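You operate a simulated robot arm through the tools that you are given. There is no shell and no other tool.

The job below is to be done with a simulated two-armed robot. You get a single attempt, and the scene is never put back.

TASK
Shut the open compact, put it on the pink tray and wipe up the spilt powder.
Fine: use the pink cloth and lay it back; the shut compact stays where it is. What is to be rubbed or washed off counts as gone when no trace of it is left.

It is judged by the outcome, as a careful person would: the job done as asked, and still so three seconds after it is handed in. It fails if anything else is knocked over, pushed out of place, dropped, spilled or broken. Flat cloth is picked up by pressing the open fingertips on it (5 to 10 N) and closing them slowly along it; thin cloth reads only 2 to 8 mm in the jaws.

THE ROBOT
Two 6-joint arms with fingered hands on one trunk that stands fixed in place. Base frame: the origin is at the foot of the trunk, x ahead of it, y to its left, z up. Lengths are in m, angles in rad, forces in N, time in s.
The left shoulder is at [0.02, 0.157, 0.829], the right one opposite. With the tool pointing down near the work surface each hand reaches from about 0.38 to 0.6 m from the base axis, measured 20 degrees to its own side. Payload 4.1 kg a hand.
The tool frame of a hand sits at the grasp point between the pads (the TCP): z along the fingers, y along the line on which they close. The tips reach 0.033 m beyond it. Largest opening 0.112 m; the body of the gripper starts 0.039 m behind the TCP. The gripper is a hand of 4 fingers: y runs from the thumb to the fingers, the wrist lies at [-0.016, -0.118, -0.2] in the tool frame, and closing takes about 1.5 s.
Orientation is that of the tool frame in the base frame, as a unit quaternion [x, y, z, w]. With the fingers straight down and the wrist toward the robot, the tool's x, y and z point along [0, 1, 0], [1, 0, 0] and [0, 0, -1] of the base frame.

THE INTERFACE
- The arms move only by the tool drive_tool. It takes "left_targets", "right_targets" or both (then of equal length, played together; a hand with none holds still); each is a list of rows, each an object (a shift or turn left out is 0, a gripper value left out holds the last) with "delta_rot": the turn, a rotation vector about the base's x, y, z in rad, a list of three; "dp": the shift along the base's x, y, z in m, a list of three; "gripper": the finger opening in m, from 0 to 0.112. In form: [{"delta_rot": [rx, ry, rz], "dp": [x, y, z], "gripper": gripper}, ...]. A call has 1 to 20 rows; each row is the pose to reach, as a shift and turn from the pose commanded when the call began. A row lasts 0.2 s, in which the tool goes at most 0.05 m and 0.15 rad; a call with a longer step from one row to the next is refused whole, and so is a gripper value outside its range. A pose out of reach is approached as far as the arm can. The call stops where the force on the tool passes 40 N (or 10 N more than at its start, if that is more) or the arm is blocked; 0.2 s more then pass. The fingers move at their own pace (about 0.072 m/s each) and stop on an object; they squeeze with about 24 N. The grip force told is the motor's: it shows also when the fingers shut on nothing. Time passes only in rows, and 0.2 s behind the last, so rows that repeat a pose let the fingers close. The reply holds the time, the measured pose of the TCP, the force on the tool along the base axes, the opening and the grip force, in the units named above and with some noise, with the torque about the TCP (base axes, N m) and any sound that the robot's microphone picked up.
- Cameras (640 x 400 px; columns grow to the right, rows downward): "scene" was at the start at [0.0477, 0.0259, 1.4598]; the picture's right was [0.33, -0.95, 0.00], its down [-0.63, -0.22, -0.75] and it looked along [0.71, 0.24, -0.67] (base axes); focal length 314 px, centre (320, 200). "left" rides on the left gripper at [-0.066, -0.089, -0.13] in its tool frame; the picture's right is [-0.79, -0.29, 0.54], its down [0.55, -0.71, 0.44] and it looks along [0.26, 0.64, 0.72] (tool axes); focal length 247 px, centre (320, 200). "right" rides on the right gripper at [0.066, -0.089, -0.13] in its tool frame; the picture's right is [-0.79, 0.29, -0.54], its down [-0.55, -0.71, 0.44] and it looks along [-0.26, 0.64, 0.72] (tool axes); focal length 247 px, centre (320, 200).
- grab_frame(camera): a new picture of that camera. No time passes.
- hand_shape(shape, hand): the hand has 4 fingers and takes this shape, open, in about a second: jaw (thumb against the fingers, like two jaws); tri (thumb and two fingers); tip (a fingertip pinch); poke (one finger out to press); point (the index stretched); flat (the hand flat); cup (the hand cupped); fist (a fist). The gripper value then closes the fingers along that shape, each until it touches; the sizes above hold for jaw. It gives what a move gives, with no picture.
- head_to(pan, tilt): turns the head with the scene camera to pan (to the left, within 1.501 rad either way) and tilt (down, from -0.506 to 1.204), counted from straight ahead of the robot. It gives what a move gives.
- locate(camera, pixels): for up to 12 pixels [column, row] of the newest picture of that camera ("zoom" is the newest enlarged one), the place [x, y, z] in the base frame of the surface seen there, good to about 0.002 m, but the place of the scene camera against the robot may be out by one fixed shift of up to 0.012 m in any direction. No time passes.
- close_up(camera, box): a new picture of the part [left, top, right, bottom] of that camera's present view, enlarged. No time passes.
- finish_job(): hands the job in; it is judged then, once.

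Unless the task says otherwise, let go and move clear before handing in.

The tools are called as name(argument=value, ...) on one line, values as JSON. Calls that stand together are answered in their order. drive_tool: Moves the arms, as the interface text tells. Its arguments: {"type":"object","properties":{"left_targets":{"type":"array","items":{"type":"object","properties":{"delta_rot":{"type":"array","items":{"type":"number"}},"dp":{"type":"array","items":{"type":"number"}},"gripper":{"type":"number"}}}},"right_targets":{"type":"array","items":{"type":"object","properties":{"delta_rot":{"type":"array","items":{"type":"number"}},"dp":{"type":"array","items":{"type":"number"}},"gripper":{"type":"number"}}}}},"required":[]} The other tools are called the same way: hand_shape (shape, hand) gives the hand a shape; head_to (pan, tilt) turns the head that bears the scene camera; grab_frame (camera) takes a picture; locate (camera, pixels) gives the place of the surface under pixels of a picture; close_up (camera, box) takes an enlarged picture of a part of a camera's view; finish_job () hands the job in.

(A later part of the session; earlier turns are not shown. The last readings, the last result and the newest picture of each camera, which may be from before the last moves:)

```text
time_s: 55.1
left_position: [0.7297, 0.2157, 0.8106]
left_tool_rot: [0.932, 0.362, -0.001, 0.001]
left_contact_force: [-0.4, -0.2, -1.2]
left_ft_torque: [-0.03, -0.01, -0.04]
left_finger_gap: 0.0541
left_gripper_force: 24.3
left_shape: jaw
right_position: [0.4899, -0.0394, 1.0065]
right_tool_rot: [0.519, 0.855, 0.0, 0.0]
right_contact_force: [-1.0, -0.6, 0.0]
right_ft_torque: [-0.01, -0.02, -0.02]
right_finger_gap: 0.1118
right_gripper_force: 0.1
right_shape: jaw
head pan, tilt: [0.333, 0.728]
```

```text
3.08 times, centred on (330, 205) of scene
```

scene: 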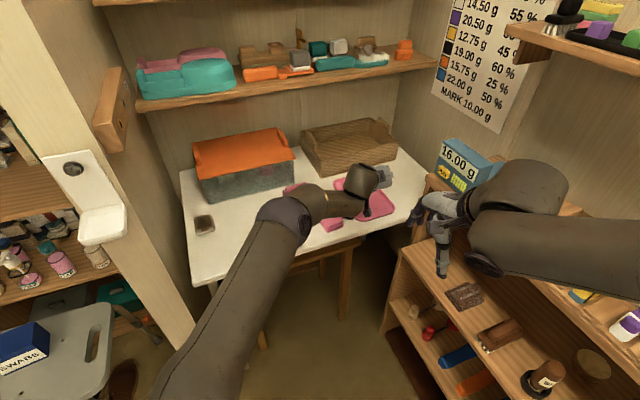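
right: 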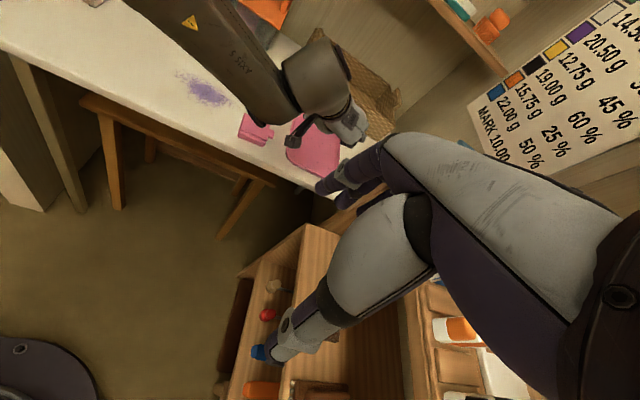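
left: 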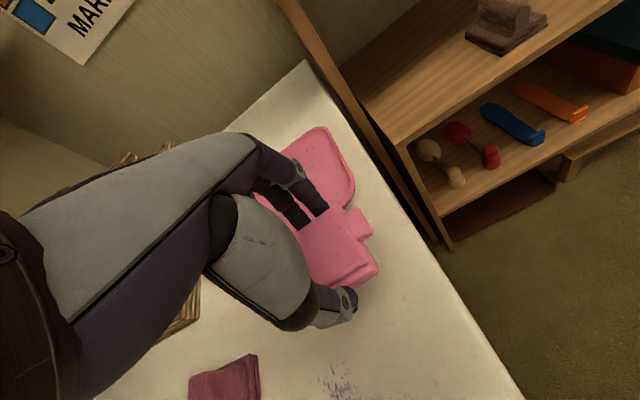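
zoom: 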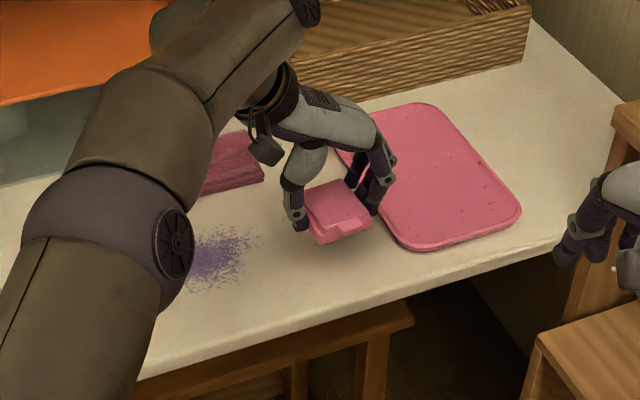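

The compact is turned, held level over free table with about 4 cm to the tray's edge. I'll lower it, release and lift straight up.

drive_tool(left_targets=[{"dp": [0, 0, -0.02]}, {"dp": [0, 0, -0.038]}, {"dp": [0, 0, -0.046]}, {"dp": [0, 0, -0.05]}, {"dp": [0, 0, -0.0505]}, {"dp": [0, 0, -0.0505], "gripper": 0.058}, {"dp": [0, 0, -0.0505], "gripper": 0.066}, {"dp": [0, 0, -0.0505], "gripper": 0.076}, {"dp": [0, 0, -0.0505], "gripper": 0.085}, {"dp": [0, 0, -0.03], "gripper": 0.085}, {"dp": [0, 0, 0.01], "gripper": 0.085}, {"dp": [0, 0, 0.05], "gripper": 0.085}, {"dp": [0, 0, 0.09], "gripper": 0.085}, {"dp": [0, 0, 0.12], "gripper": 0.085}, {"dp": [0, 0, 0.12], "gripper": 0.085}])

grab_frame(camera="left")

```text
time_s: 58.3
left_position: [0.721, 0.2169, 0.9274]
left_tool_rot: [0.932, 0.362, -0.002, 0.001]
left_contact_force: [-0.1, 0.6, -0.1]
left_ft_torque: [0.0, -0.03, 0.02]
left_finger_gap: 0.0846
left_gripper_force: 0.1
left_shape: jaw
left hand out of reach, approached as far as the arm can: row 14, 15
right_position: [0.4902, -0.0385, 1.0054]
right_tool_rot: [0.52, 0.854, 0.0, 0.0]
right_contact_force: [-0.1, -0.4, -0.8]
right_ft_torque: [0.0, 0.03, 0.01]
right_finger_gap: 0.1118
right_gripper_force: 0.0
right_shape: jaw
head pan, tilt: [0.333, 0.728]
```

```text
taken
```

left: 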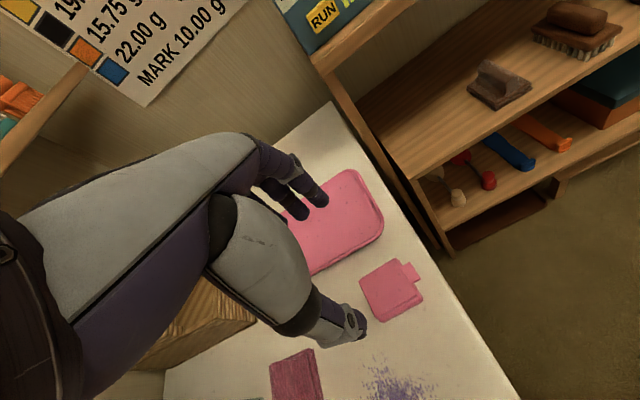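

The compact sits at (395,290) in the left picture, turned as wanted. Before leaning in, I'll find the fingertip offsets in the tool frame so I don't hit the table.

locate(camera="left", pixels=[[320, 200], [325, 193], [302, 217], [295, 208], [362, 335], [350, 338], [300, 172], [285, 190], [365, 290], [398, 262], [422, 298], [380, 320]])

close_up(camera="left", box=[240, 140, 440, 360])

close_up(camera="right", box=[200, 20, 400, 180])

```text
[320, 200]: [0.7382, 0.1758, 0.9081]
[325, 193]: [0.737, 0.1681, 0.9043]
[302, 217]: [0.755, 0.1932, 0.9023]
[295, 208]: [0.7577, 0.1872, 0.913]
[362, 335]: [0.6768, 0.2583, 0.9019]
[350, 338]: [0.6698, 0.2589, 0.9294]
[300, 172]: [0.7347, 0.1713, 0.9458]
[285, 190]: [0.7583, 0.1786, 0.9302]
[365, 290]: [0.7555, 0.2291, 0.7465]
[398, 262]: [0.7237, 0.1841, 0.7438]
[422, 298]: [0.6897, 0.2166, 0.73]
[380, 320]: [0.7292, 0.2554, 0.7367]
```

```text
1.82 times, centred on (340, 250) of left
```

zoom: 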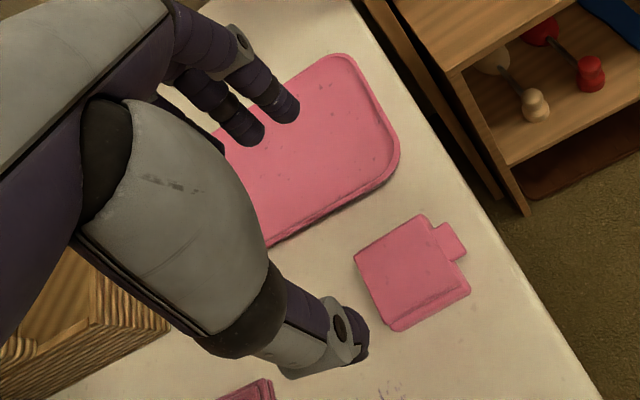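

```text
2.50 times, centred on (300, 100) of right
```

zoom: 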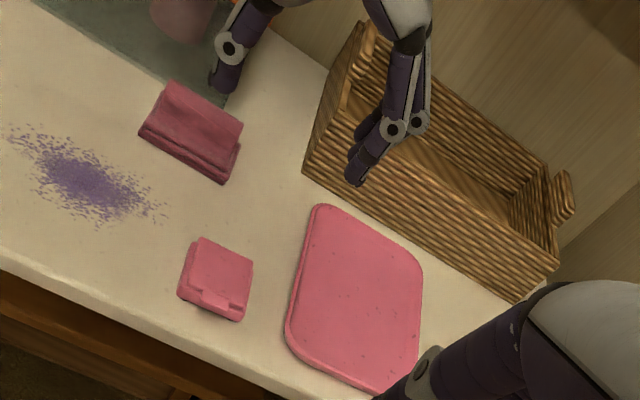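

Fingertip offsets show two fingers at tool x≈-0.012 and +0.013, with the thumb near x≈0. A lean of about 35° keeps good contact while giving enough reach. I'll lean and hover above the compact.

drive_tool(left_targets=[{"dp": [0.0, 0.0, -0.02], "delta_rot": [0.0825, -0.0902, 0]}, {"dp": [0.001, -0.002, -0.04], "delta_rot": [0.165, -0.1804, 0]}, {"dp": [0.002, -0.004, -0.06], "delta_rot": [0.2474, -0.2705, 0]}, {"dp": [0.003, -0.005, -0.07], "delta_rot": [0.33, -0.3607, 0]}, {"dp": [0.004, -0.006, -0.077], "delta_rot": [0.4124, -0.4509, 0]}, {"dp": [0.004, -0.006, -0.077], "delta_rot": [0.4124, -0.4509, 0]}])

grab_frame(camera="left")

close_up(camera="right", box=[200, 60, 380, 180])

close_up(camera="scene", box=[240, 140, 420, 270])

```text
time_s: 59.7
left_position: [0.7486, 0.2395, 0.8824]
left_tool_rot: [0.887, 0.378, 0.24, -0.11]
left_contact_force: [0.1, -0.2, -0.2]
left_ft_torque: [-0.01, 0.04, -0.03]
left_finger_gap: 0.0845
left_gripper_force: 0.1
left_shape: jaw
left hand out of reach, approached as far as the arm can: row 4, 5
right_position: [0.4899, -0.0395, 1.0055]
right_tool_rot: [0.52, 0.854, 0.0, 0.0]
right_contact_force: [-0.2, 0.0, 0.3]
right_ft_torque: [0.0, 0.02, 0.02]
right_finger_gap: 0.1116
right_gripper_force: 0.0
right_shape: jaw
head pan, tilt: [0.333, 0.728]
```

```text
taken
```

left: 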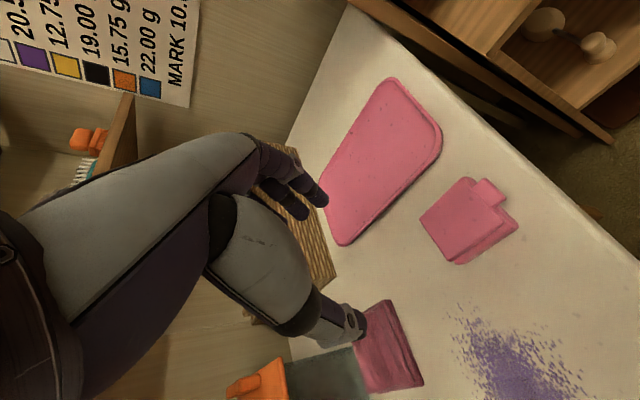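

```text
3.33 times, centred on (290, 120) of right
```

zoom: 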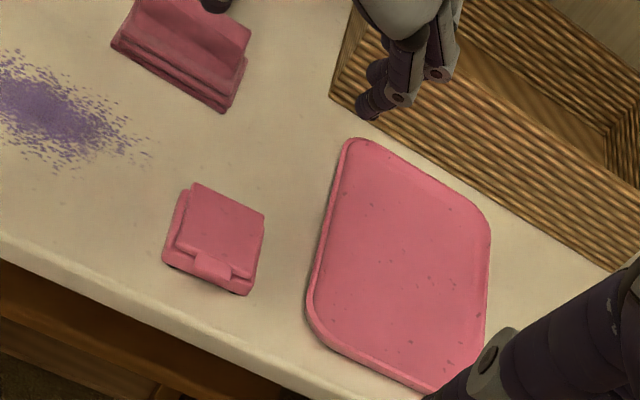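

```text
3.08 times, centred on (330, 205) of scene
```

zoom: 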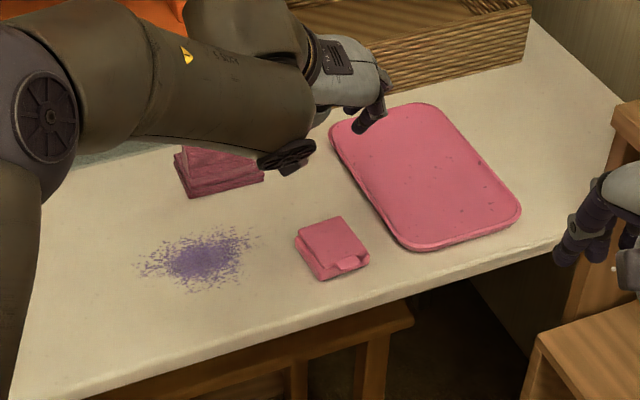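

The hand lagged at about 31° lean and drifted to (0.749,0.240,0.882). That may be slow convergence near a wrist singularity rather than a hard limit, so I'll hold the commanded pose for a second and read again.

drive_tool(left_targets=[{"dp": [0, 0, 0]}, {"dp": [0, 0, 0]}, {"dp": [0, 0, 0]}, {"dp": [0, 0, 0]}, {"dp": [0, 0, 0]}])

grab_frame(camera="left")

```text
time_s: 60.9
left_position: [0.7489, 0.2399, 0.882]
left_tool_rot: [0.887, 0.379, 0.239, -0.111]
left_contact_force: [0.0, 0.5, 0.5]
left_ft_torque: [0.0, 0.02, -0.01]
left_finger_gap: 0.0849
left_gripper_force: 0.1
left_shape: jaw
right_position: [0.4903, -0.0377, 1.0059]
right_tool_rot: [0.519, 0.855, 0.0, 0.0]
right_contact_force: [0.0, -0.1, -0.7]
right_ft_torque: [-0.02, 0.03, -0.02]
right_finger_gap: 0.1117
right_gripper_force: 0.1
right_shape: jaw
head pan, tilt: [0.333, 0.728]
```

```text
taken
```

left: 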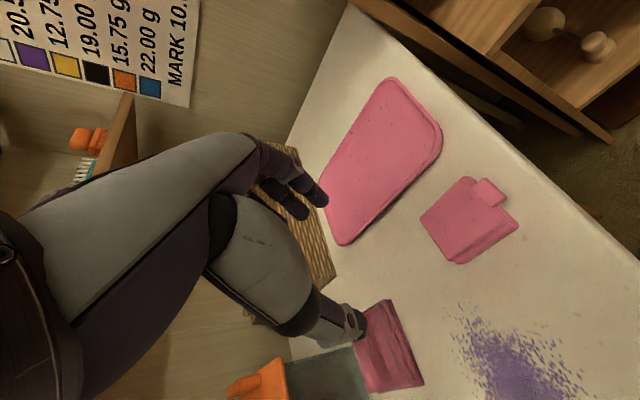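

The arm is stuck in that posture. The lean worked when the arm was more stretched, so I'll go to the known good leaned pose over the tray and then explore moving back toward the compact in that arm posture.

drive_tool(left_targets=[{"dp": [0.017, -0.021, 0.0], "delta_rot": [0.029, -0.033, -0.012]}, {"dp": [0.035, -0.042, 0.0], "delta_rot": [0.058, -0.066, -0.024]}, {"dp": [0.052, -0.064, 0.0], "delta_rot": [0.087, -0.099, -0.037]}, {"dp": [0.07, -0.085, 0.0], "delta_rot": [0.116, -0.132, -0.049]}, {"dp": [0.0867, -0.1061, 0.0], "delta_rot": [0.145, -0.164, -0.061]}, {"dp": [0.0867, -0.1061, 0.0], "delta_rot": [0.1743, -0.1973, -0.0733]}, {"dp": [0.0867, -0.1061, 0.0], "delta_rot": [0.1743, -0.1973, -0.0733]}])

grab_frame(camera="scene")

```text
time_s: 62.5
left_position: [0.8094, 0.1038, 0.8505]
left_tool_rot: [0.857, 0.296, 0.398, -0.141]
left_contact_force: [0.2, 0.2, 0.1]
left_ft_torque: [0.0, 0.0, 0.01]
left_finger_gap: 0.0847
left_gripper_force: 0.2
left_shape: jaw
left hand out of reach, approached as far as the arm can: row 1
right_position: [0.4885, -0.0389, 1.0056]
right_tool_rot: [0.519, 0.855, 0.0, 0.001]
right_contact_force: [-0.3, 0.2, -0.8]
right_ft_torque: [0.01, -0.02, 0.02]
right_finger_gap: 0.1117
right_gripper_force: 0.0
right_shape: jaw
head pan, tilt: [0.333, 0.728]
```

```text
taken
```

scene: 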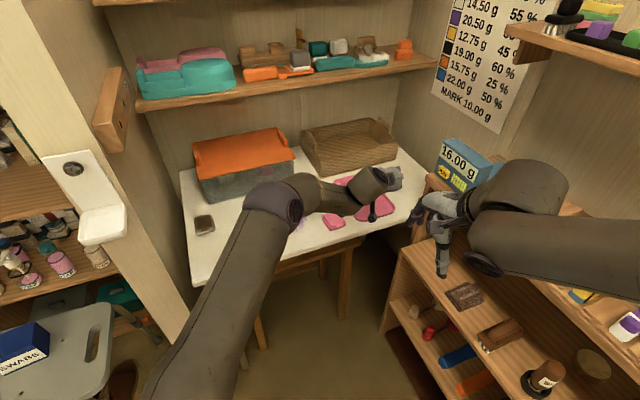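

The hand is now at (0.809,0.104,0.851) with about 50° lean, in the good posture. I'll move back above the compact keeping this lean to see whether the posture holds there.

drive_tool(left_targets=[{"dp": [-0.012, 0.016, 0.02]}, {"dp": [-0.025, 0.032, 0.02]}, {"dp": [-0.037, 0.048, 0.02]}, {"dp": [-0.05, 0.064, 0.02]}, {"dp": [-0.062, 0.08, 0.01]}, {"dp": [-0.076, 0.098, 0.0]}, {"dp": [-0.086, 0.106, 0.0]}, {"dp": [-0.086, 0.106, 0.0]}])

grab_frame(camera="left")

grab_frame(camera="scene")

```text
time_s: 64.3
left_position: [0.7363, 0.1898, 0.8703]
left_tool_rot: [0.857, 0.301, 0.389, -0.156]
left_contact_force: [0.1, 0.3, 0.7]
left_ft_torque: [0.0, -0.02, 0.01]
left_finger_gap: 0.0847
left_gripper_force: 0.1
left_shape: jaw
left hand out of reach, approached as far as the arm can: row 5, 6, 7, 8
right_position: [0.4892, -0.038, 1.0056]
right_tool_rot: [0.519, 0.855, 0.0, 0.0]
right_contact_force: [-0.1, -0.6, 0.5]
right_ft_torque: [0.0, 0.02, 0.0]
right_finger_gap: 0.1115
right_gripper_force: 0.0
right_shape: jaw
head pan, tilt: [0.333, 0.728]
```

```text
taken
```

left: 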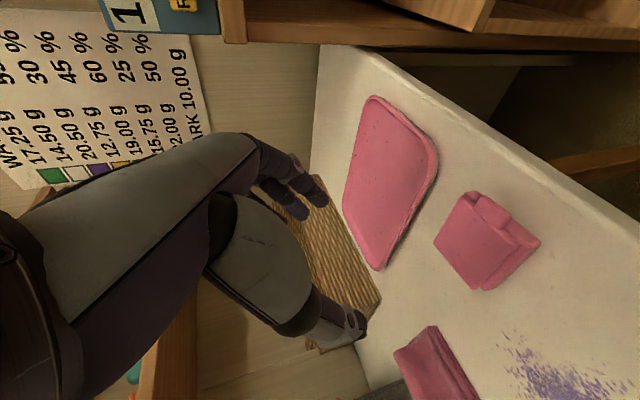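

```text
taken
```

scene: 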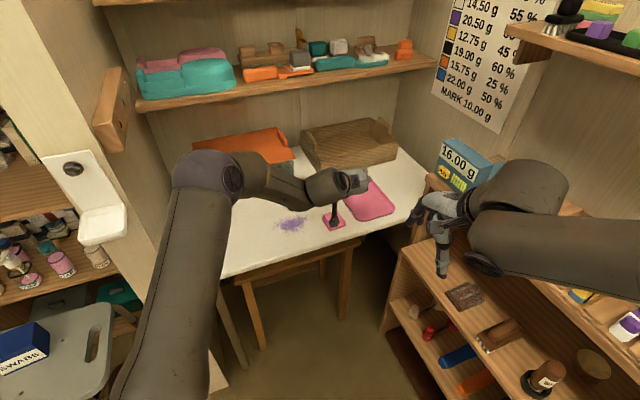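

At about 50° lean the arm stops near (0.74,0.19), so steep leans only work farther out. My estimate is that about 22° lean is enough for the near part of the tray, so I'll reduce the lean to 22° and see if that works above the compact.

drive_tool(left_targets=[{"dp": [0, 0, 0.01], "delta_rot": [-0.085, 0.0853, 0.0143]}, {"dp": [0, 0, 0.02], "delta_rot": [-0.17, 0.1706, 0.0286]}, {"dp": [0, 0, 0.02], "delta_rot": [-0.2549, 0.2559, 0.0429]}, {"dp": [0, 0, 0.02], "delta_rot": [-0.3398, 0.3412, 0.0572]}, {"dp": [-0.006, 0.01, 0.01], "delta_rot": [-0.3398, 0.3412, 0.0572]}, {"dp": [-0.0113, 0.0212, 0.0], "delta_rot": [-0.3398, 0.3412, 0.0572]}, {"dp": [-0.0113, 0.0212, -0.01], "delta_rot": [-0.3398, 0.3412, 0.0572]}, {"dp": [-0.0113, 0.0212, -0.01], "delta_rot": [-0.3398, 0.3412, 0.0572]}])

grab_frame(camera="left")

```text
time_s: 66.1
left_position: [0.7131, 0.2292, 0.8393]
left_tool_rot: [0.914, 0.356, 0.187, -0.054]
left_contact_force: [-0.4, -0.1, 0.8]
left_ft_torque: [-0.01, 0.0, 0.02]
left_finger_gap: 0.0845
left_gripper_force: 0.1
left_shape: jaw
left hand out of reach, approached as far as the arm can: row 1, 2, 3
right_position: [0.4897, -0.0394, 1.0066]
right_tool_rot: [0.519, 0.855, 0.001, 0.001]
right_contact_force: [0.3, 0.3, 0.0]
right_ft_torque: [0.01, 0.0, 0.01]
right_finger_gap: 0.1115
right_gripper_force: 0.0
right_shape: jaw
head pan, tilt: [0.333, 0.728]
```

```text
taken
```

left: 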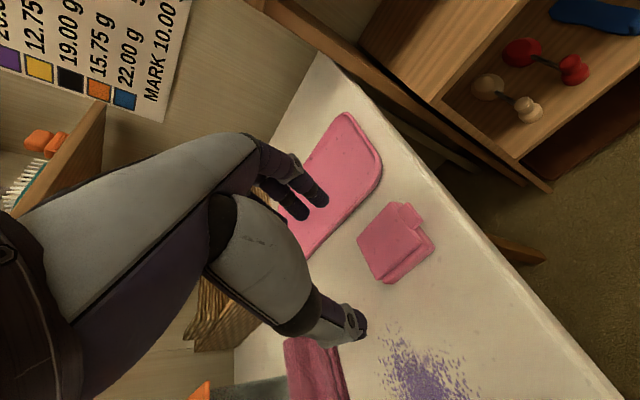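

At 22° lean the hand is in reach at (0.713,0.229,0.839). I'll centre it over the compact and lower to just above the lid.

drive_tool(left_targets=[{"dp": [0.005, -0.01, 0.0]}, {"dp": [0.0109, -0.0197, 0.0]}, {"dp": [0.0109, -0.0197, -0.02]}, {"dp": [0.0109, -0.0197, -0.04]}, {"dp": [0.0109, -0.0197, -0.049]}, {"dp": [0.0109, -0.0197, -0.049]}])

grab_frame(camera="left")

close_up(camera="right", box=[190, 80, 350, 190])

close_up(camera="scene", box=[260, 160, 400, 260])

```text
time_s: 67.5
left_position: [0.7262, 0.211, 0.7919]
left_tool_rot: [0.914, 0.356, 0.188, -0.053]
left_contact_force: [-1.0, 0.9, -0.5]
left_ft_torque: [-0.05, -0.02, -0.01]
left_finger_gap: 0.0848
left_gripper_force: 0.1
left_shape: jaw
left hand out of reach, approached as far as the arm can: row 3, 4, 5
right_position: [0.4892, -0.0379, 1.0054]
right_tool_rot: [0.519, 0.855, -0.001, 0.0]
right_contact_force: [0.3, 0.9, -0.7]
right_ft_torque: [0.0, -0.02, 0.01]
right_finger_gap: 0.1117
right_gripper_force: 0.1
right_shape: jaw
head pan, tilt: [0.333, 0.728]
```

```text
taken
```

left: 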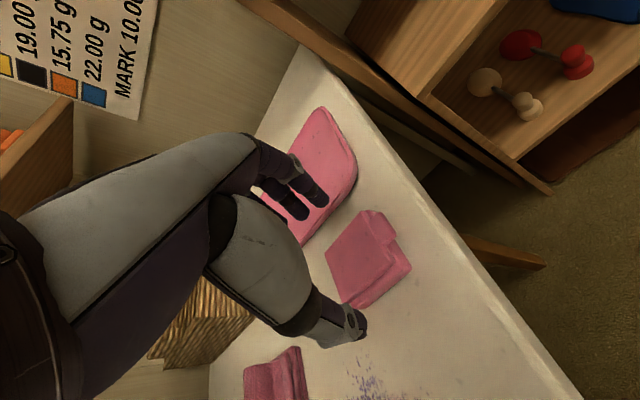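

```text
3.64 times, centred on (270, 135) of right
```

zoom: 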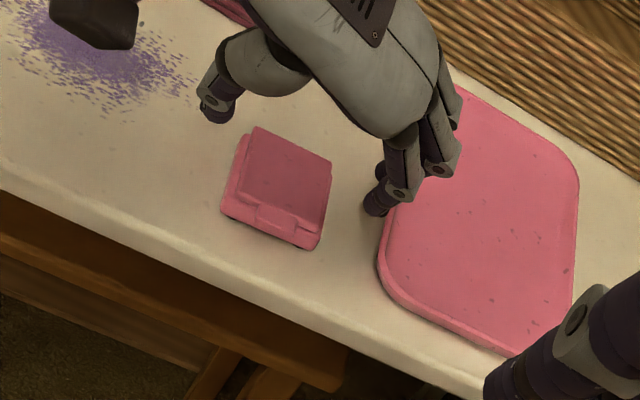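

```text
4.00 times, centred on (330, 210) of scene
```

zoom: 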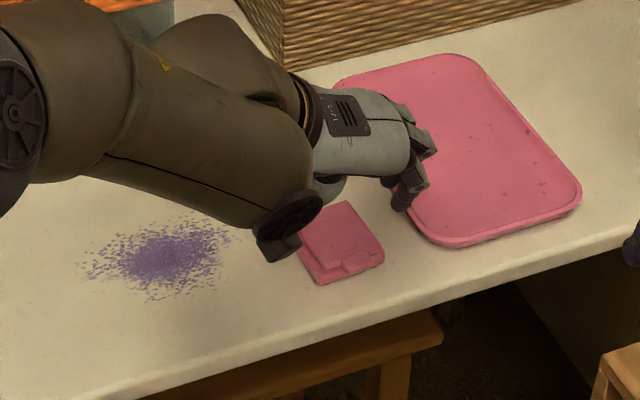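

The hand is at the commanded spot, and the compact will sit between thumb and fingers once I go 3 cm lower. I'll descend slowly.

drive_tool(left_targets=[{"dp": [0, 0, -0.01], "gripper": 0.08}, {"dp": [0, 0, -0.02], "gripper": 0.08}, {"dp": [0, 0, -0.026], "gripper": 0.08}, {"dp": [0, 0, -0.03], "gripper": 0.08}, {"dp": [0, 0, -0.03], "gripper": 0.08}])

grab_frame(camera="left")

close_up(camera="right", box=[190, 80, 350, 190])

```text
time_s: 68.7
left_position: [0.7235, 0.2108, 0.7608]
left_tool_rot: [0.915, 0.355, 0.186, -0.053]
left_contact_force: [-0.6, -0.7, -0.1]
left_ft_torque: [-0.03, 0.0, -0.02]
left_finger_gap: 0.0803
left_gripper_force: 0.0
left_shape: jaw
right_position: [0.4905, -0.0401, 1.007]
right_tool_rot: [0.519, 0.855, 0.0, 0.0]
right_contact_force: [-0.1, -1.1, 0.1]
right_ft_torque: [0.0, 0.03, -0.02]
right_finger_gap: 0.1115
right_gripper_force: 0.0
right_shape: jaw
head pan, tilt: [0.333, 0.728]
```

```text
taken
```

left: 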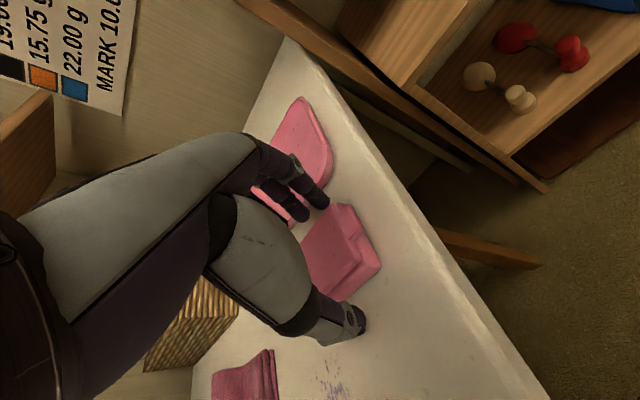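

```text
3.64 times, centred on (270, 135) of right
```

zoom: 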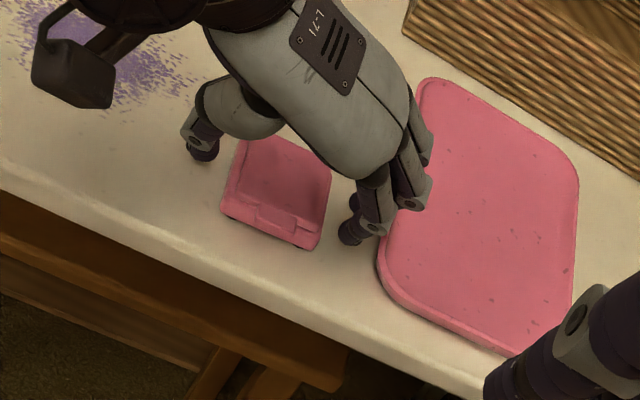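

The compact is between the thumb at (200,150) and the fingers at (355,225) in the right zoom, with no contact force. I'll close on it.

drive_tool(left_targets=[{"gripper": 0.072}, {"gripper": 0.066}, {"gripper": 0.061}, {"gripper": 0.057}, {"gripper": 0.053}, {"gripper": 0.048}, {"gripper": 0.042}, {"gripper": 0.04}, {"gripper": 0.04}])

close_up(camera="left", box=[240, 150, 440, 350])

close_up(camera="right", box=[190, 80, 350, 190])

```text
time_s: 70.7
left_position: [0.7235, 0.2109, 0.7626]
left_tool_rot: [0.915, 0.354, 0.187, -0.054]
left_contact_force: [0.2, 1.0, 1.4]
left_ft_torque: [0.02, -0.08, 0.05]
left_finger_gap: 0.053
left_gripper_force: 24.0
left_shape: jaw
right_position: [0.4898, -0.0398, 1.007]
right_tool_rot: [0.519, 0.855, 0.0, 0.001]
right_contact_force: [-0.9, -0.6, -0.9]
right_ft_torque: [0.0, 0.05, 0.0]
right_finger_gap: 0.1119
right_gripper_force: 0.2
right_shape: jaw
head pan, tilt: [0.333, 0.728]
```

```text
2.00 times, centred on (340, 250) of left
```

zoom: 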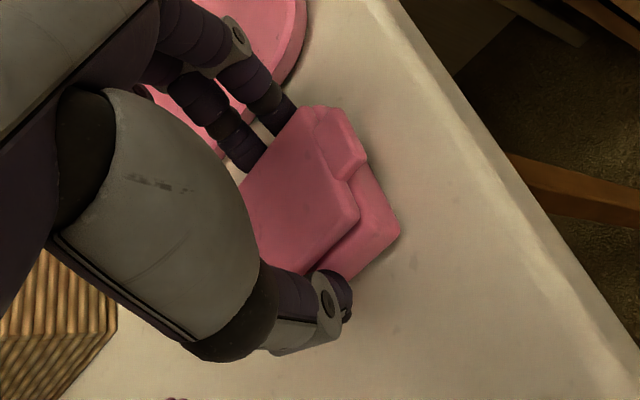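

```text
3.64 times, centred on (270, 135) of right
```

zoom: 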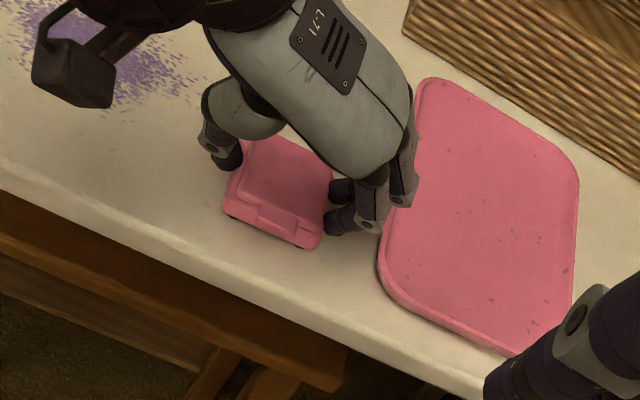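

The grip stopped at 0.053 m with 24 N on the compact's sides. I'll lift slightly and check that it holds level.

drive_tool(left_targets=[{"dp": [0, 0, 0.006]}, {"dp": [0, 0, 0.014]}, {"dp": [0, 0, 0.025]}, {"dp": [0, 0, 0.035]}, {"dp": [0, 0, 0.035]}])

close_up(camera="left", box=[240, 150, 440, 350])

close_up(camera="right", box=[190, 80, 350, 190])

```text
time_s: 71.9
left_position: [0.7233, 0.2102, 0.7974]
left_tool_rot: [0.914, 0.355, 0.187, -0.054]
left_contact_force: [-0.3, -0.3, -0.8]
left_ft_torque: [-0.01, 0.03, 0.03]
left_finger_gap: 0.0527
left_gripper_force: 23.7
left_shape: jaw
right_position: [0.4899, -0.0395, 1.0052]
right_tool_rot: [0.52, 0.854, 0.0, 0.0]
right_contact_force: [-0.4, -0.4, -0.3]
right_ft_torque: [0.03, -0.01, 0.05]
right_finger_gap: 0.1116
right_gripper_force: 0.0
right_shape: jaw
head pan, tilt: [0.333, 0.728]
```

```text
2.00 times, centred on (340, 250) of left
```

zoom: 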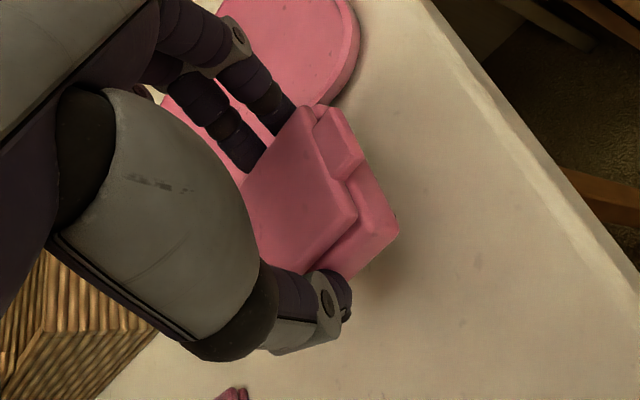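

```text
3.64 times, centred on (270, 135) of right
```

zoom: 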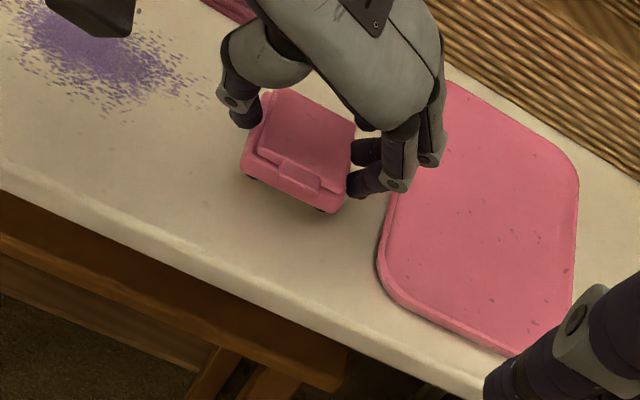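

The compact is held level and shut. Now I'll carry it toward the tray target, with TCP at about (0.814,0.131), clear of the rim.

drive_tool(left_targets=[{"dp": [0.015, -0.013, 0.01]}, {"dp": [0.03, -0.026, 0.012]}, {"dp": [0.045, -0.04, 0.012]}, {"dp": [0.06, -0.053, 0.012]}, {"dp": [0.075, -0.066, 0.012]}, {"dp": [0.0907, -0.0792, 0.012]}, {"dp": [0.0907, -0.0792, 0.012]}])

grab_frame(camera="left")

close_up(camera="right", box=[220, 60, 380, 200])

close_up(camera="scene", box=[300, 150, 430, 240])

```text
time_s: 73.5
left_position: [0.7515, 0.1952, 0.8199]
left_tool_rot: [0.912, 0.356, 0.203, -0.036]
left_contact_force: [-0.6, 0.4, -1.5]
left_ft_torque: [-0.03, 0.0, 0.02]
left_finger_gap: 0.0525
left_gripper_force: 23.7
left_shape: jaw
left hand out of reach, approached as far as the arm can: row 1, 2, 3, 4, 5, 6, 7
right_position: [0.4896, -0.0392, 1.0048]
right_tool_rot: [0.52, 0.854, 0.001, 0.0]
right_contact_force: [-0.3, -0.8, -1.2]
right_ft_torque: [0.0, 0.01, 0.03]
right_finger_gap: 0.1116
right_gripper_force: 0.0
right_shape: jaw
head pan, tilt: [0.333, 0.728]
```

```text
taken
```

left: 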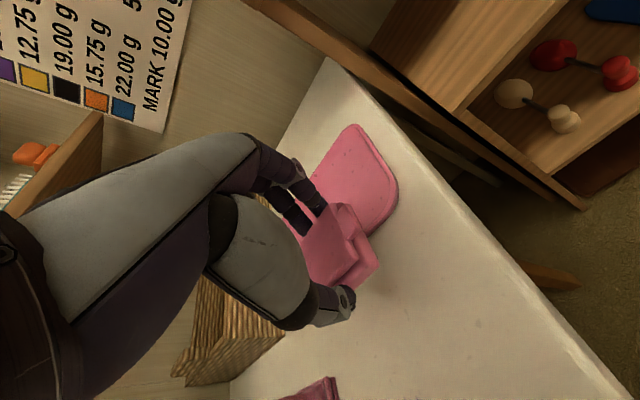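

```text
2.86 times, centred on (300, 130) of right
```

zoom: 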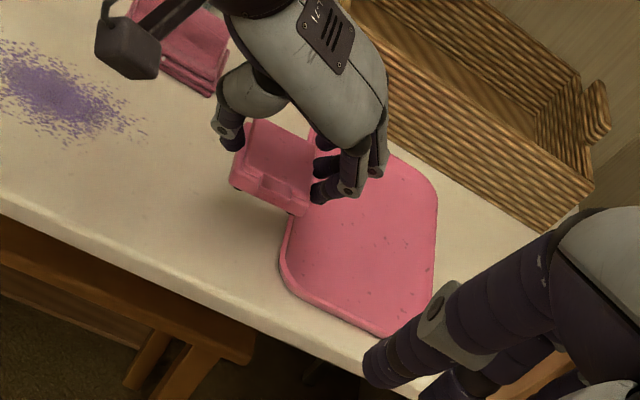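

```text
4.44 times, centred on (365, 195) of scene
```

zoom: 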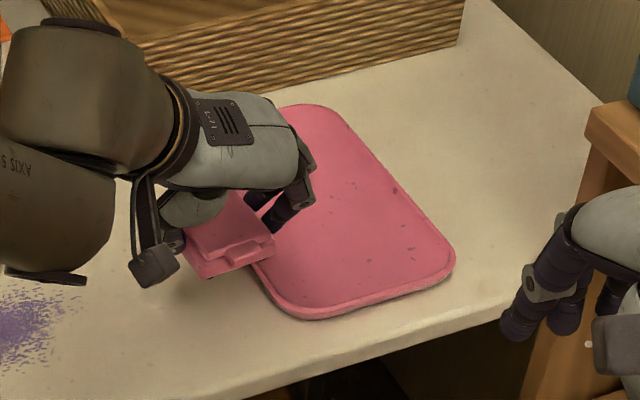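

The arm again refuses to go outward in this exact wrist orientation, stopping at (0.75,0.195). The blockage seems tied to the yaw, so I'll yaw the hand about +17° around the vertical, which keeps the compact level, and see if that frees it.

drive_tool(left_targets=[{"dp": [0, 0, 0.003], "delta_rot": [0.004, 0.0116, 0.0748]}, {"dp": [0, 0, 0.006], "delta_rot": [0.0078, 0.0232, 0.1496]}, {"dp": [0, 0, 0.01], "delta_rot": [0.0116, 0.0348, 0.2244]}, {"dp": [0, 0, 0.01], "delta_rot": [0.0155, 0.0464, 0.2992]}, {"dp": [0, 0, 0.01], "delta_rot": [0.0155, 0.0464, 0.2992]}])

close_up(camera="right", box=[220, 60, 380, 200])

```text
time_s: 74.7
left_position: [0.7517, 0.1909, 0.8294]
left_tool_rot: [0.854, 0.486, 0.159, -0.096]
left_contact_force: [0.6, 0.2, -2.0]
left_ft_torque: [0.01, 0.0, 0.0]
left_finger_gap: 0.0526
left_gripper_force: 24.6
left_shape: jaw
left hand out of reach, approached as far as the arm can: row 1
right_position: [0.4894, -0.0389, 1.0054]
right_tool_rot: [0.52, 0.854, -0.001, 0.0]
right_contact_force: [-0.3, 0.2, 0.4]
right_ft_torque: [0.0, 0.03, 0.02]
right_finger_gap: 0.1118
right_gripper_force: 0.0
right_shape: jaw
head pan, tilt: [0.333, 0.728]
```

```text
2.86 times, centred on (300, 130) of right
```

zoom: 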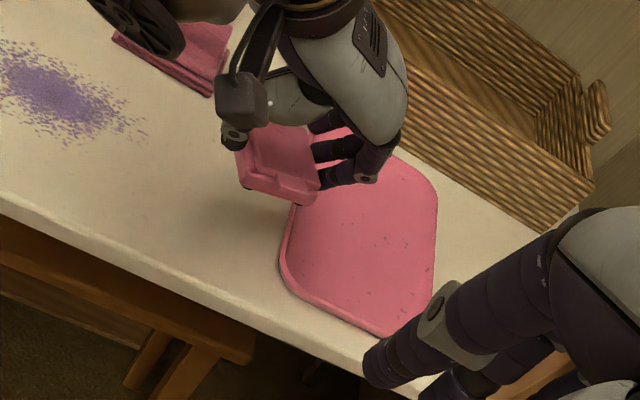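

At the new yaw the hand is in reach and the compact is level at (278,165) in the right zoom. I'll try moving outward to the tray again.

drive_tool(left_targets=[{"dp": [0.012, -0.012, 0.0]}, {"dp": [0.025, -0.024, 0.0]}, {"dp": [0.037, -0.036, 0.0]}, {"dp": [0.05, -0.048, 0.0]}, {"dp": [0.062, -0.06, 0.0]}, {"dp": [0.062, -0.06, 0.0]}])

grab_frame(camera="left")

close_up(camera="right", box=[220, 60, 380, 200])

close_up(camera="scene", box=[300, 150, 430, 240])

```text
time_s: 76.1
left_position: [0.807, 0.1364, 0.8279]
left_tool_rot: [0.855, 0.484, 0.159, -0.096]
left_contact_force: [0.7, 0.3, -1.2]
left_ft_torque: [-0.03, 0.02, -0.01]
left_finger_gap: 0.0525
left_gripper_force: 23.9
left_shape: jaw
left hand out of reach, approached as far as the arm can: row 5, 6
right_position: [0.4902, -0.039, 1.0053]
right_tool_rot: [0.52, 0.854, 0.0, 0.0]
right_contact_force: [0.2, -0.2, 0.9]
right_ft_torque: [0.02, -0.01, -0.02]
right_finger_gap: 0.1117
right_gripper_force: 0.2
right_shape: jaw
head pan, tilt: [0.333, 0.728]
```

```text
taken
```

left: 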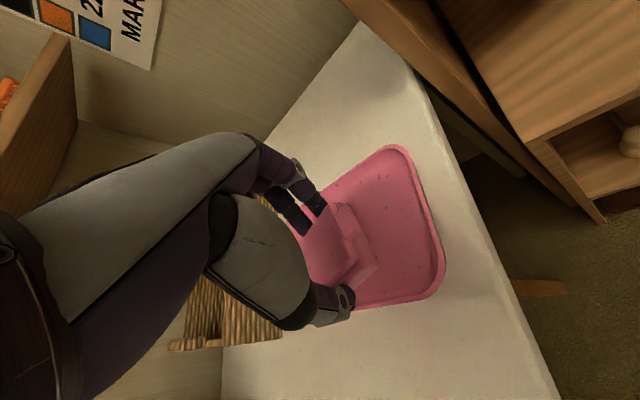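

```text
2.86 times, centred on (300, 130) of right
```

zoom: 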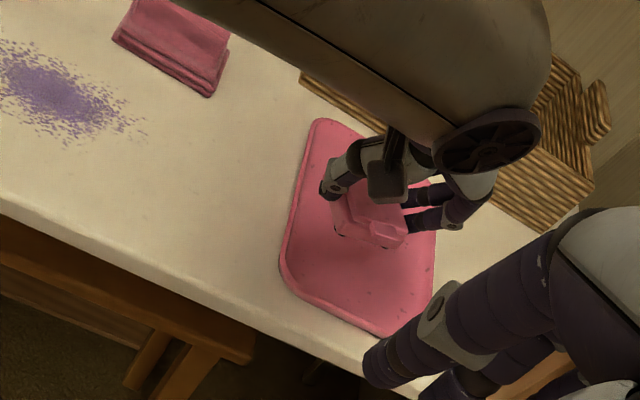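

```text
4.44 times, centred on (365, 195) of scene
```

zoom: 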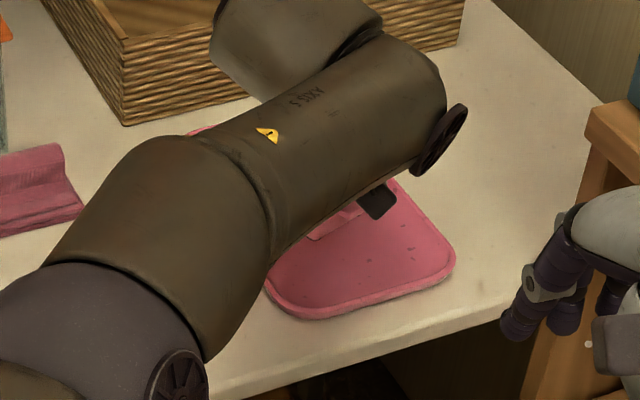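

The hand now reaches (0.807,0.136) with the compact over the near-left part of the tray, and it needs about 13 mm more. A small extra tilt of about 6° gives that, and the far edge would then be only about 5 mm high when set down.

drive_tool(left_targets=[{"dp": [0.004, -0.003, 0.0], "delta_rot": [0, -0.04, 0]}, {"dp": [0.008, -0.006, 0.0], "delta_rot": [0, -0.08, 0]}, {"dp": [0.0124, -0.0082, 0.0], "delta_rot": [0, -0.1, 0]}, {"dp": [0.0124, -0.0082, -0.015], "delta_rot": [0, -0.1, 0]}, {"dp": [0.0124, -0.0082, -0.025], "delta_rot": [0, -0.1, 0]}, {"dp": [0.0124, -0.0082, -0.025], "delta_rot": [0, -0.1, 0]}])

grab_frame(camera="left")

close_up(camera="right", box=[260, 90, 360, 190])

```text
time_s: 77.5
left_position: [0.8189, 0.1279, 0.8043]
left_tool_rot: [0.845, 0.489, 0.201, -0.072]
left_contact_force: [0.0, 0.4, -0.9]
left_ft_torque: [-0.01, 0.01, 0.0]
left_finger_gap: 0.0528
left_gripper_force: 24.2
left_shape: jaw
right_position: [0.4902, -0.0394, 1.006]
right_tool_rot: [0.519, 0.855, 0.0, 0.0]
right_contact_force: [-0.2, -0.9, 0.9]
right_ft_torque: [0.02, 0.0, -0.01]
right_finger_gap: 0.1118
right_gripper_force: 0.2
right_shape: jaw
head pan, tilt: [0.333, 0.728]
```

```text
taken
```

left: 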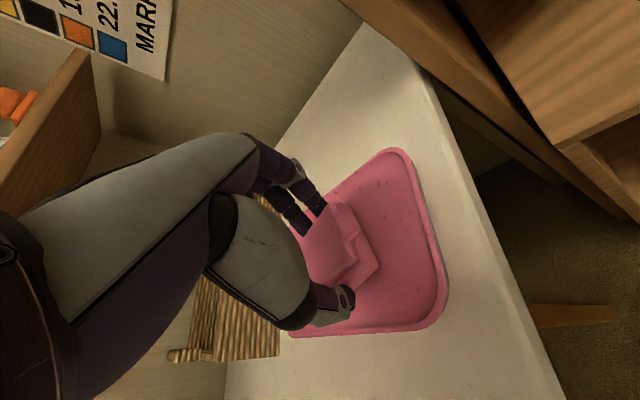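

```text
4.00 times, centred on (310, 140) of right
```

zoom: 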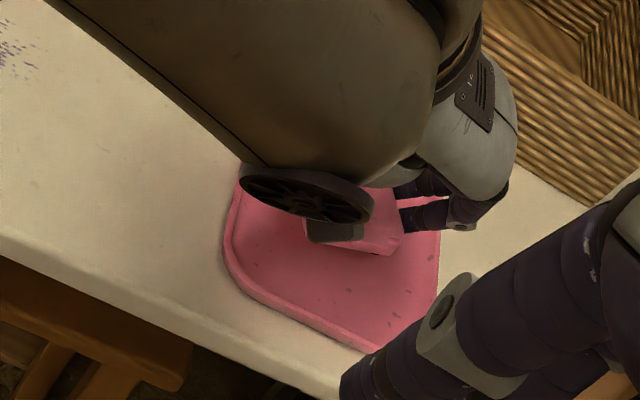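

It's in reach at (0.819,0.128,0.804) with the compact over the tray. I'll locate the compact's corners and the tray rim in the left picture to check where it will land.

close_up(camera="left", box=[270, 140, 470, 350])

locate(camera="left", pixels=[[379, 264], [352, 286], [342, 203], [358, 235], [345, 265], [360, 258], [290, 335], [430, 325], [400, 330], [440, 295], [375, 310], [395, 240]])

```text
1.90 times, centred on (370, 245) of left
```

zoom: 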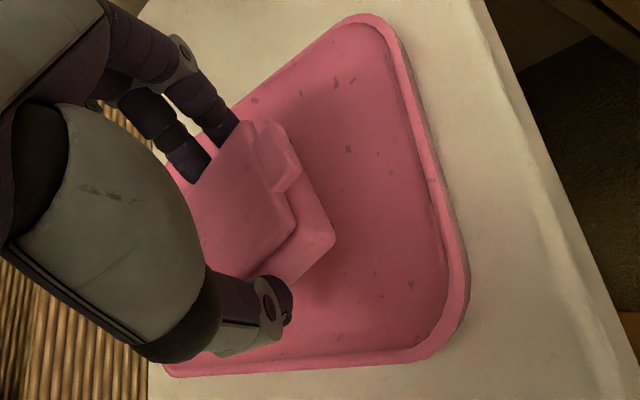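

```text
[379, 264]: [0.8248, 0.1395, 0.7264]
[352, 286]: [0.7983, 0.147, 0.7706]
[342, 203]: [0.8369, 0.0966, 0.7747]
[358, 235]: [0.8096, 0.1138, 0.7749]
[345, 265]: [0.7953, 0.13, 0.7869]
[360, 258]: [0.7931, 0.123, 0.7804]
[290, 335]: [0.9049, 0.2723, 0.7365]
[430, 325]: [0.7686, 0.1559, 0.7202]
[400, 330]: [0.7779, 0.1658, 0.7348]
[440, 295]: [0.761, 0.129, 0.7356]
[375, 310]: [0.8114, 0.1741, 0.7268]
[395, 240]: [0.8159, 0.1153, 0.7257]
```

The landing corners come out about 3–5 mm inside the rim. I'll shift another 7 mm inward with slightly more tilt for margin, and come lower.

drive_tool(left_targets=[{"dp": [0.004, 0.0, 0.0], "delta_rot": [0, -0.02, 0]}, {"dp": [0.007, 0.001, 0.0], "delta_rot": [0, -0.04, 0]}, {"dp": [0.007, 0.001, -0.01], "delta_rot": [0, -0.04, 0]}, {"dp": [0.007, 0.001, -0.02], "delta_rot": [0, -0.04, 0]}, {"dp": [0.007, 0.001, -0.02], "delta_rot": [0, -0.04, 0]}])

close_up(camera="left", box=[270, 140, 470, 350])

```text
time_s: 78.7
left_position: [0.8269, 0.1305, 0.782]
left_tool_rot: [0.841, 0.491, 0.218, -0.062]
left_contact_force: [-0.2, 0.0, -1.4]
left_ft_torque: [0.03, 0.01, 0.02]
left_finger_gap: 0.0526
left_gripper_force: 24.2
left_shape: jaw
right_position: [0.49, -0.0388, 1.0059]
right_tool_rot: [0.519, 0.854, 0.0, 0.0]
right_contact_force: [-0.2, -0.8, -0.9]
right_ft_torque: [0.02, 0.02, 0.02]
right_finger_gap: 0.1117
right_gripper_force: 0.0
right_shape: jaw
head pan, tilt: [0.333, 0.728]
```

```text
1.90 times, centred on (370, 245) of left
```

zoom: 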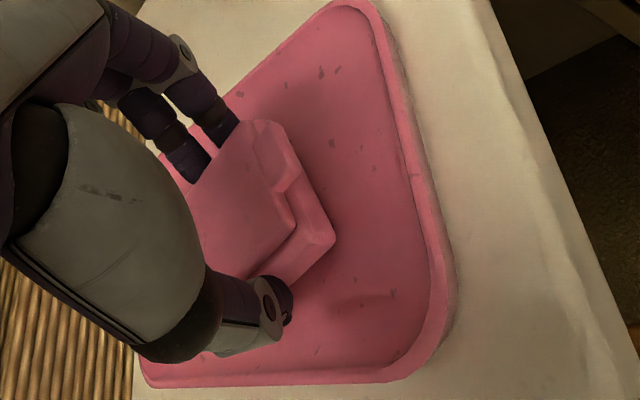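

The compact is now nicely inside the rim, in reach with no flags. I'll lower in small steps until it touches the tray floor.

drive_tool(left_targets=[{"dp": [0, 0, -0.003]}, {"dp": [0, 0, -0.006]}, {"dp": [0, 0, -0.008]}, {"dp": [0, 0, -0.008]}])

```text
time_s: 79.7
left_position: [0.826, 0.1291, 0.7764]
left_tool_rot: [0.842, 0.49, 0.218, -0.062]
left_contact_force: [0.3, 0.0, -0.9]
left_ft_torque: [-0.05, 0.03, 0.01]
left_finger_gap: 0.053
left_gripper_force: 24.4
left_shape: jaw
right_position: [0.4897, -0.039, 1.0051]
right_tool_rot: [0.52, 0.854, 0.0, 0.0]
right_contact_force: [0.1, 0.7, 0.3]
right_ft_torque: [-0.05, 0.02, -0.01]
right_finger_gap: 0.1115
right_gripper_force: 0.1
right_shape: jaw
head pan, tilt: [0.333, 0.728]
```

drive_tool(left_targets=[{"dp": [0, 0, -0.002]}, {"dp": [0, 0, -0.0035]}, {"dp": [0, 0, -0.0035]}])

close_up(camera="left", box=[270, 140, 470, 350])

```text
time_s: 80.5
left_position: [0.8275, 0.1297, 0.7726]
left_tool_rot: [0.841, 0.491, 0.219, -0.061]
left_contact_force: [-0.1, 0.6, -2.1]
left_ft_torque: [-0.02, -0.03, -0.02]
left_finger_gap: 0.0526
left_gripper_force: 24.0
left_shape: jaw
right_position: [0.491, -0.0382, 1.0072]
right_tool_rot: [0.519, 0.855, 0.0, -0.001]
right_contact_force: [0.3, 0.1, 0.4]
right_ft_torque: [0.0, 0.0, 0.02]
right_finger_gap: 0.1116
right_gripper_force: 0.0
right_shape: jaw
head pan, tilt: [0.333, 0.728]
```

```text
1.90 times, centred on (370, 245) of left
```

zoom: 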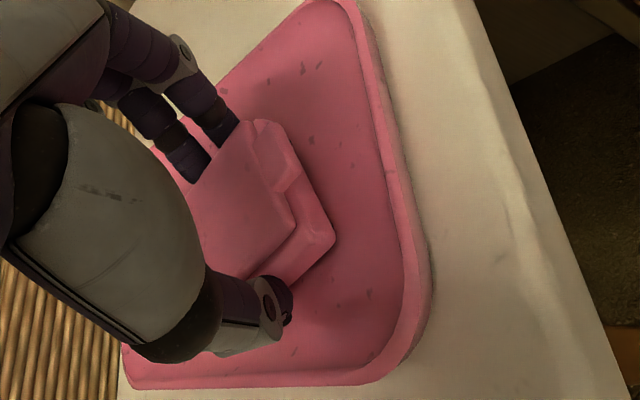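

There's no contact yet at TCP z 0.7726. I'll continue down a few more millimetres.

drive_tool(left_targets=[{"dp": [0, 0, -0.0015]}, {"dp": [0, 0, -0.003]}, {"dp": [0, 0, -0.003]}])

```text
time_s: 81.3
left_position: [0.8259, 0.1289, 0.7693]
left_tool_rot: [0.841, 0.491, 0.218, -0.062]
left_contact_force: [0.0, 0.1, -1.2]
left_ft_torque: [-0.01, 0.01, 0.0]
left_finger_gap: 0.0523
left_gripper_force: 23.9
left_shape: jaw
right_position: [0.4898, -0.0383, 1.0061]
right_tool_rot: [0.519, 0.855, 0.001, 0.0]
right_contact_force: [0.6, -0.3, 0.2]
right_ft_torque: [0.01, 0.01, 0.01]
right_finger_gap: 0.1116
right_gripper_force: 0.1
right_shape: jaw
head pan, tilt: [0.333, 0.728]
```

drive_tool(left_targets=[{"dp": [0, 0, -0.0015]}, {"dp": [0, 0, -0.003]}, {"dp": [0, 0, -0.003]}])

close_up(camera="left", box=[300, 180, 420, 300])

close_up(camera="right", box=[260, 90, 360, 190])

```text
time_s: 82.1
left_position: [0.8279, 0.1289, 0.7665]
left_tool_rot: [0.842, 0.49, 0.218, -0.061]
left_contact_force: [-0.4, -0.3, 2.3]
left_ft_torque: [0.02, 0.08, 0.02]
left_finger_gap: 0.0528
left_gripper_force: 23.7
left_shape: jaw
right_position: [0.4884, -0.0387, 1.0055]
right_tool_rot: [0.519, 0.855, -0.001, 0.001]
right_contact_force: [-0.3, 0.4, 0.0]
right_ft_torque: [0.01, 0.0, -0.02]
right_finger_gap: 0.1119
right_gripper_force: 0.0
right_shape: jaw
head pan, tilt: [0.333, 0.728]
```

```text
3.33 times, centred on (360, 240) of left
```

zoom: 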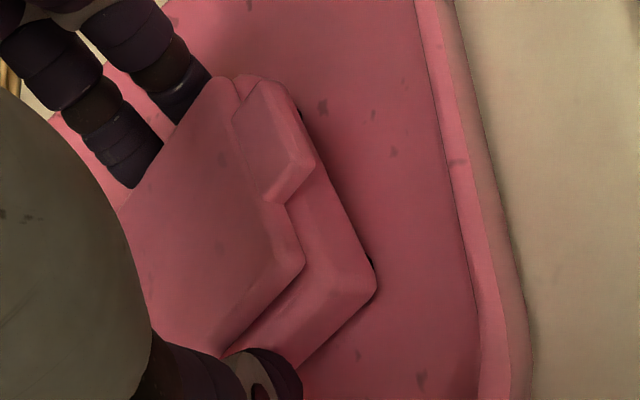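

```text
4.00 times, centred on (310, 140) of right
```

zoom: 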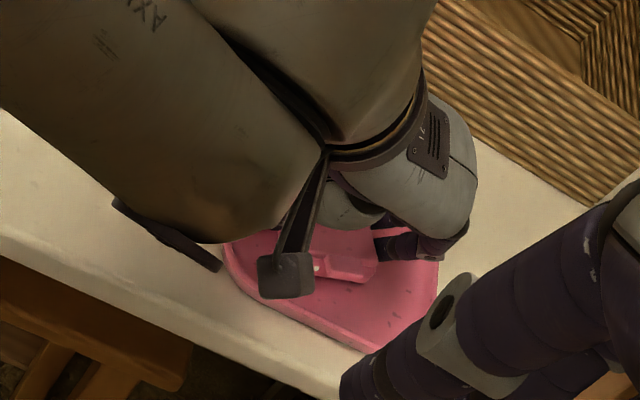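

The force rose to +2.3 N, so the compact's low edge is touching the tray. I'll open the fingers very gradually so it settles flat.

drive_tool(left_targets=[{"dp": [0, 0, -0.0005], "gripper": 0.0525}, {"dp": [0, 0, -0.0005], "gripper": 0.0532}, {"dp": [0, 0, -0.0005], "gripper": 0.0538}, {"dp": [0, 0, -0.0005], "gripper": 0.0544}, {"dp": [0, 0, -0.0005], "gripper": 0.055}, {"dp": [0, 0, -0.0005], "gripper": 0.0556}, {"dp": [0, 0, -0.0005], "gripper": 0.0564}, {"dp": [0, 0, -0.0005], "gripper": 0.0575}, {"dp": [0, 0, -0.0005], "gripper": 0.059}, {"dp": [0, 0, -0.0005], "gripper": 0.061}, {"dp": [0, 0, -0.0005], "gripper": 0.063}])

close_up(camera="left", box=[300, 180, 420, 300])

```text
time_s: 84.5
left_position: [0.8267, 0.1293, 0.7671]
left_tool_rot: [0.842, 0.49, 0.218, -0.062]
left_contact_force: [-0.9, 0.0, -0.1]
left_ft_torque: [0.0, 0.01, 0.01]
left_finger_gap: 0.0625
left_gripper_force: 0.1
left_shape: jaw
right_position: [0.4894, -0.0392, 1.0055]
right_tool_rot: [0.52, 0.854, 0.0, 0.001]
right_contact_force: [1.1, -0.4, -0.3]
right_ft_torque: [-0.03, -0.04, -0.01]
right_finger_gap: 0.1117
right_gripper_force: 0.0
right_shape: jaw
head pan, tilt: [0.333, 0.728]
```

```text
3.33 times, centred on (360, 240) of left
```

zoom: 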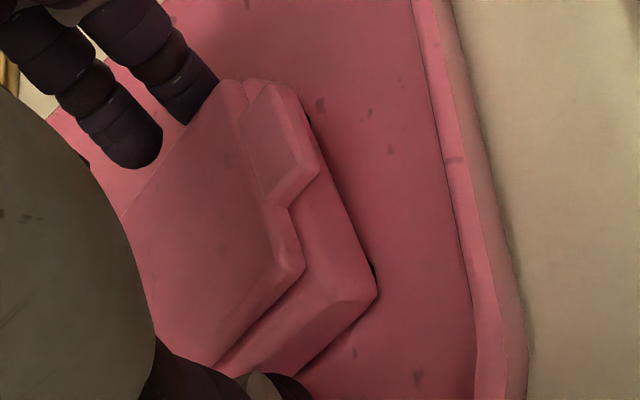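

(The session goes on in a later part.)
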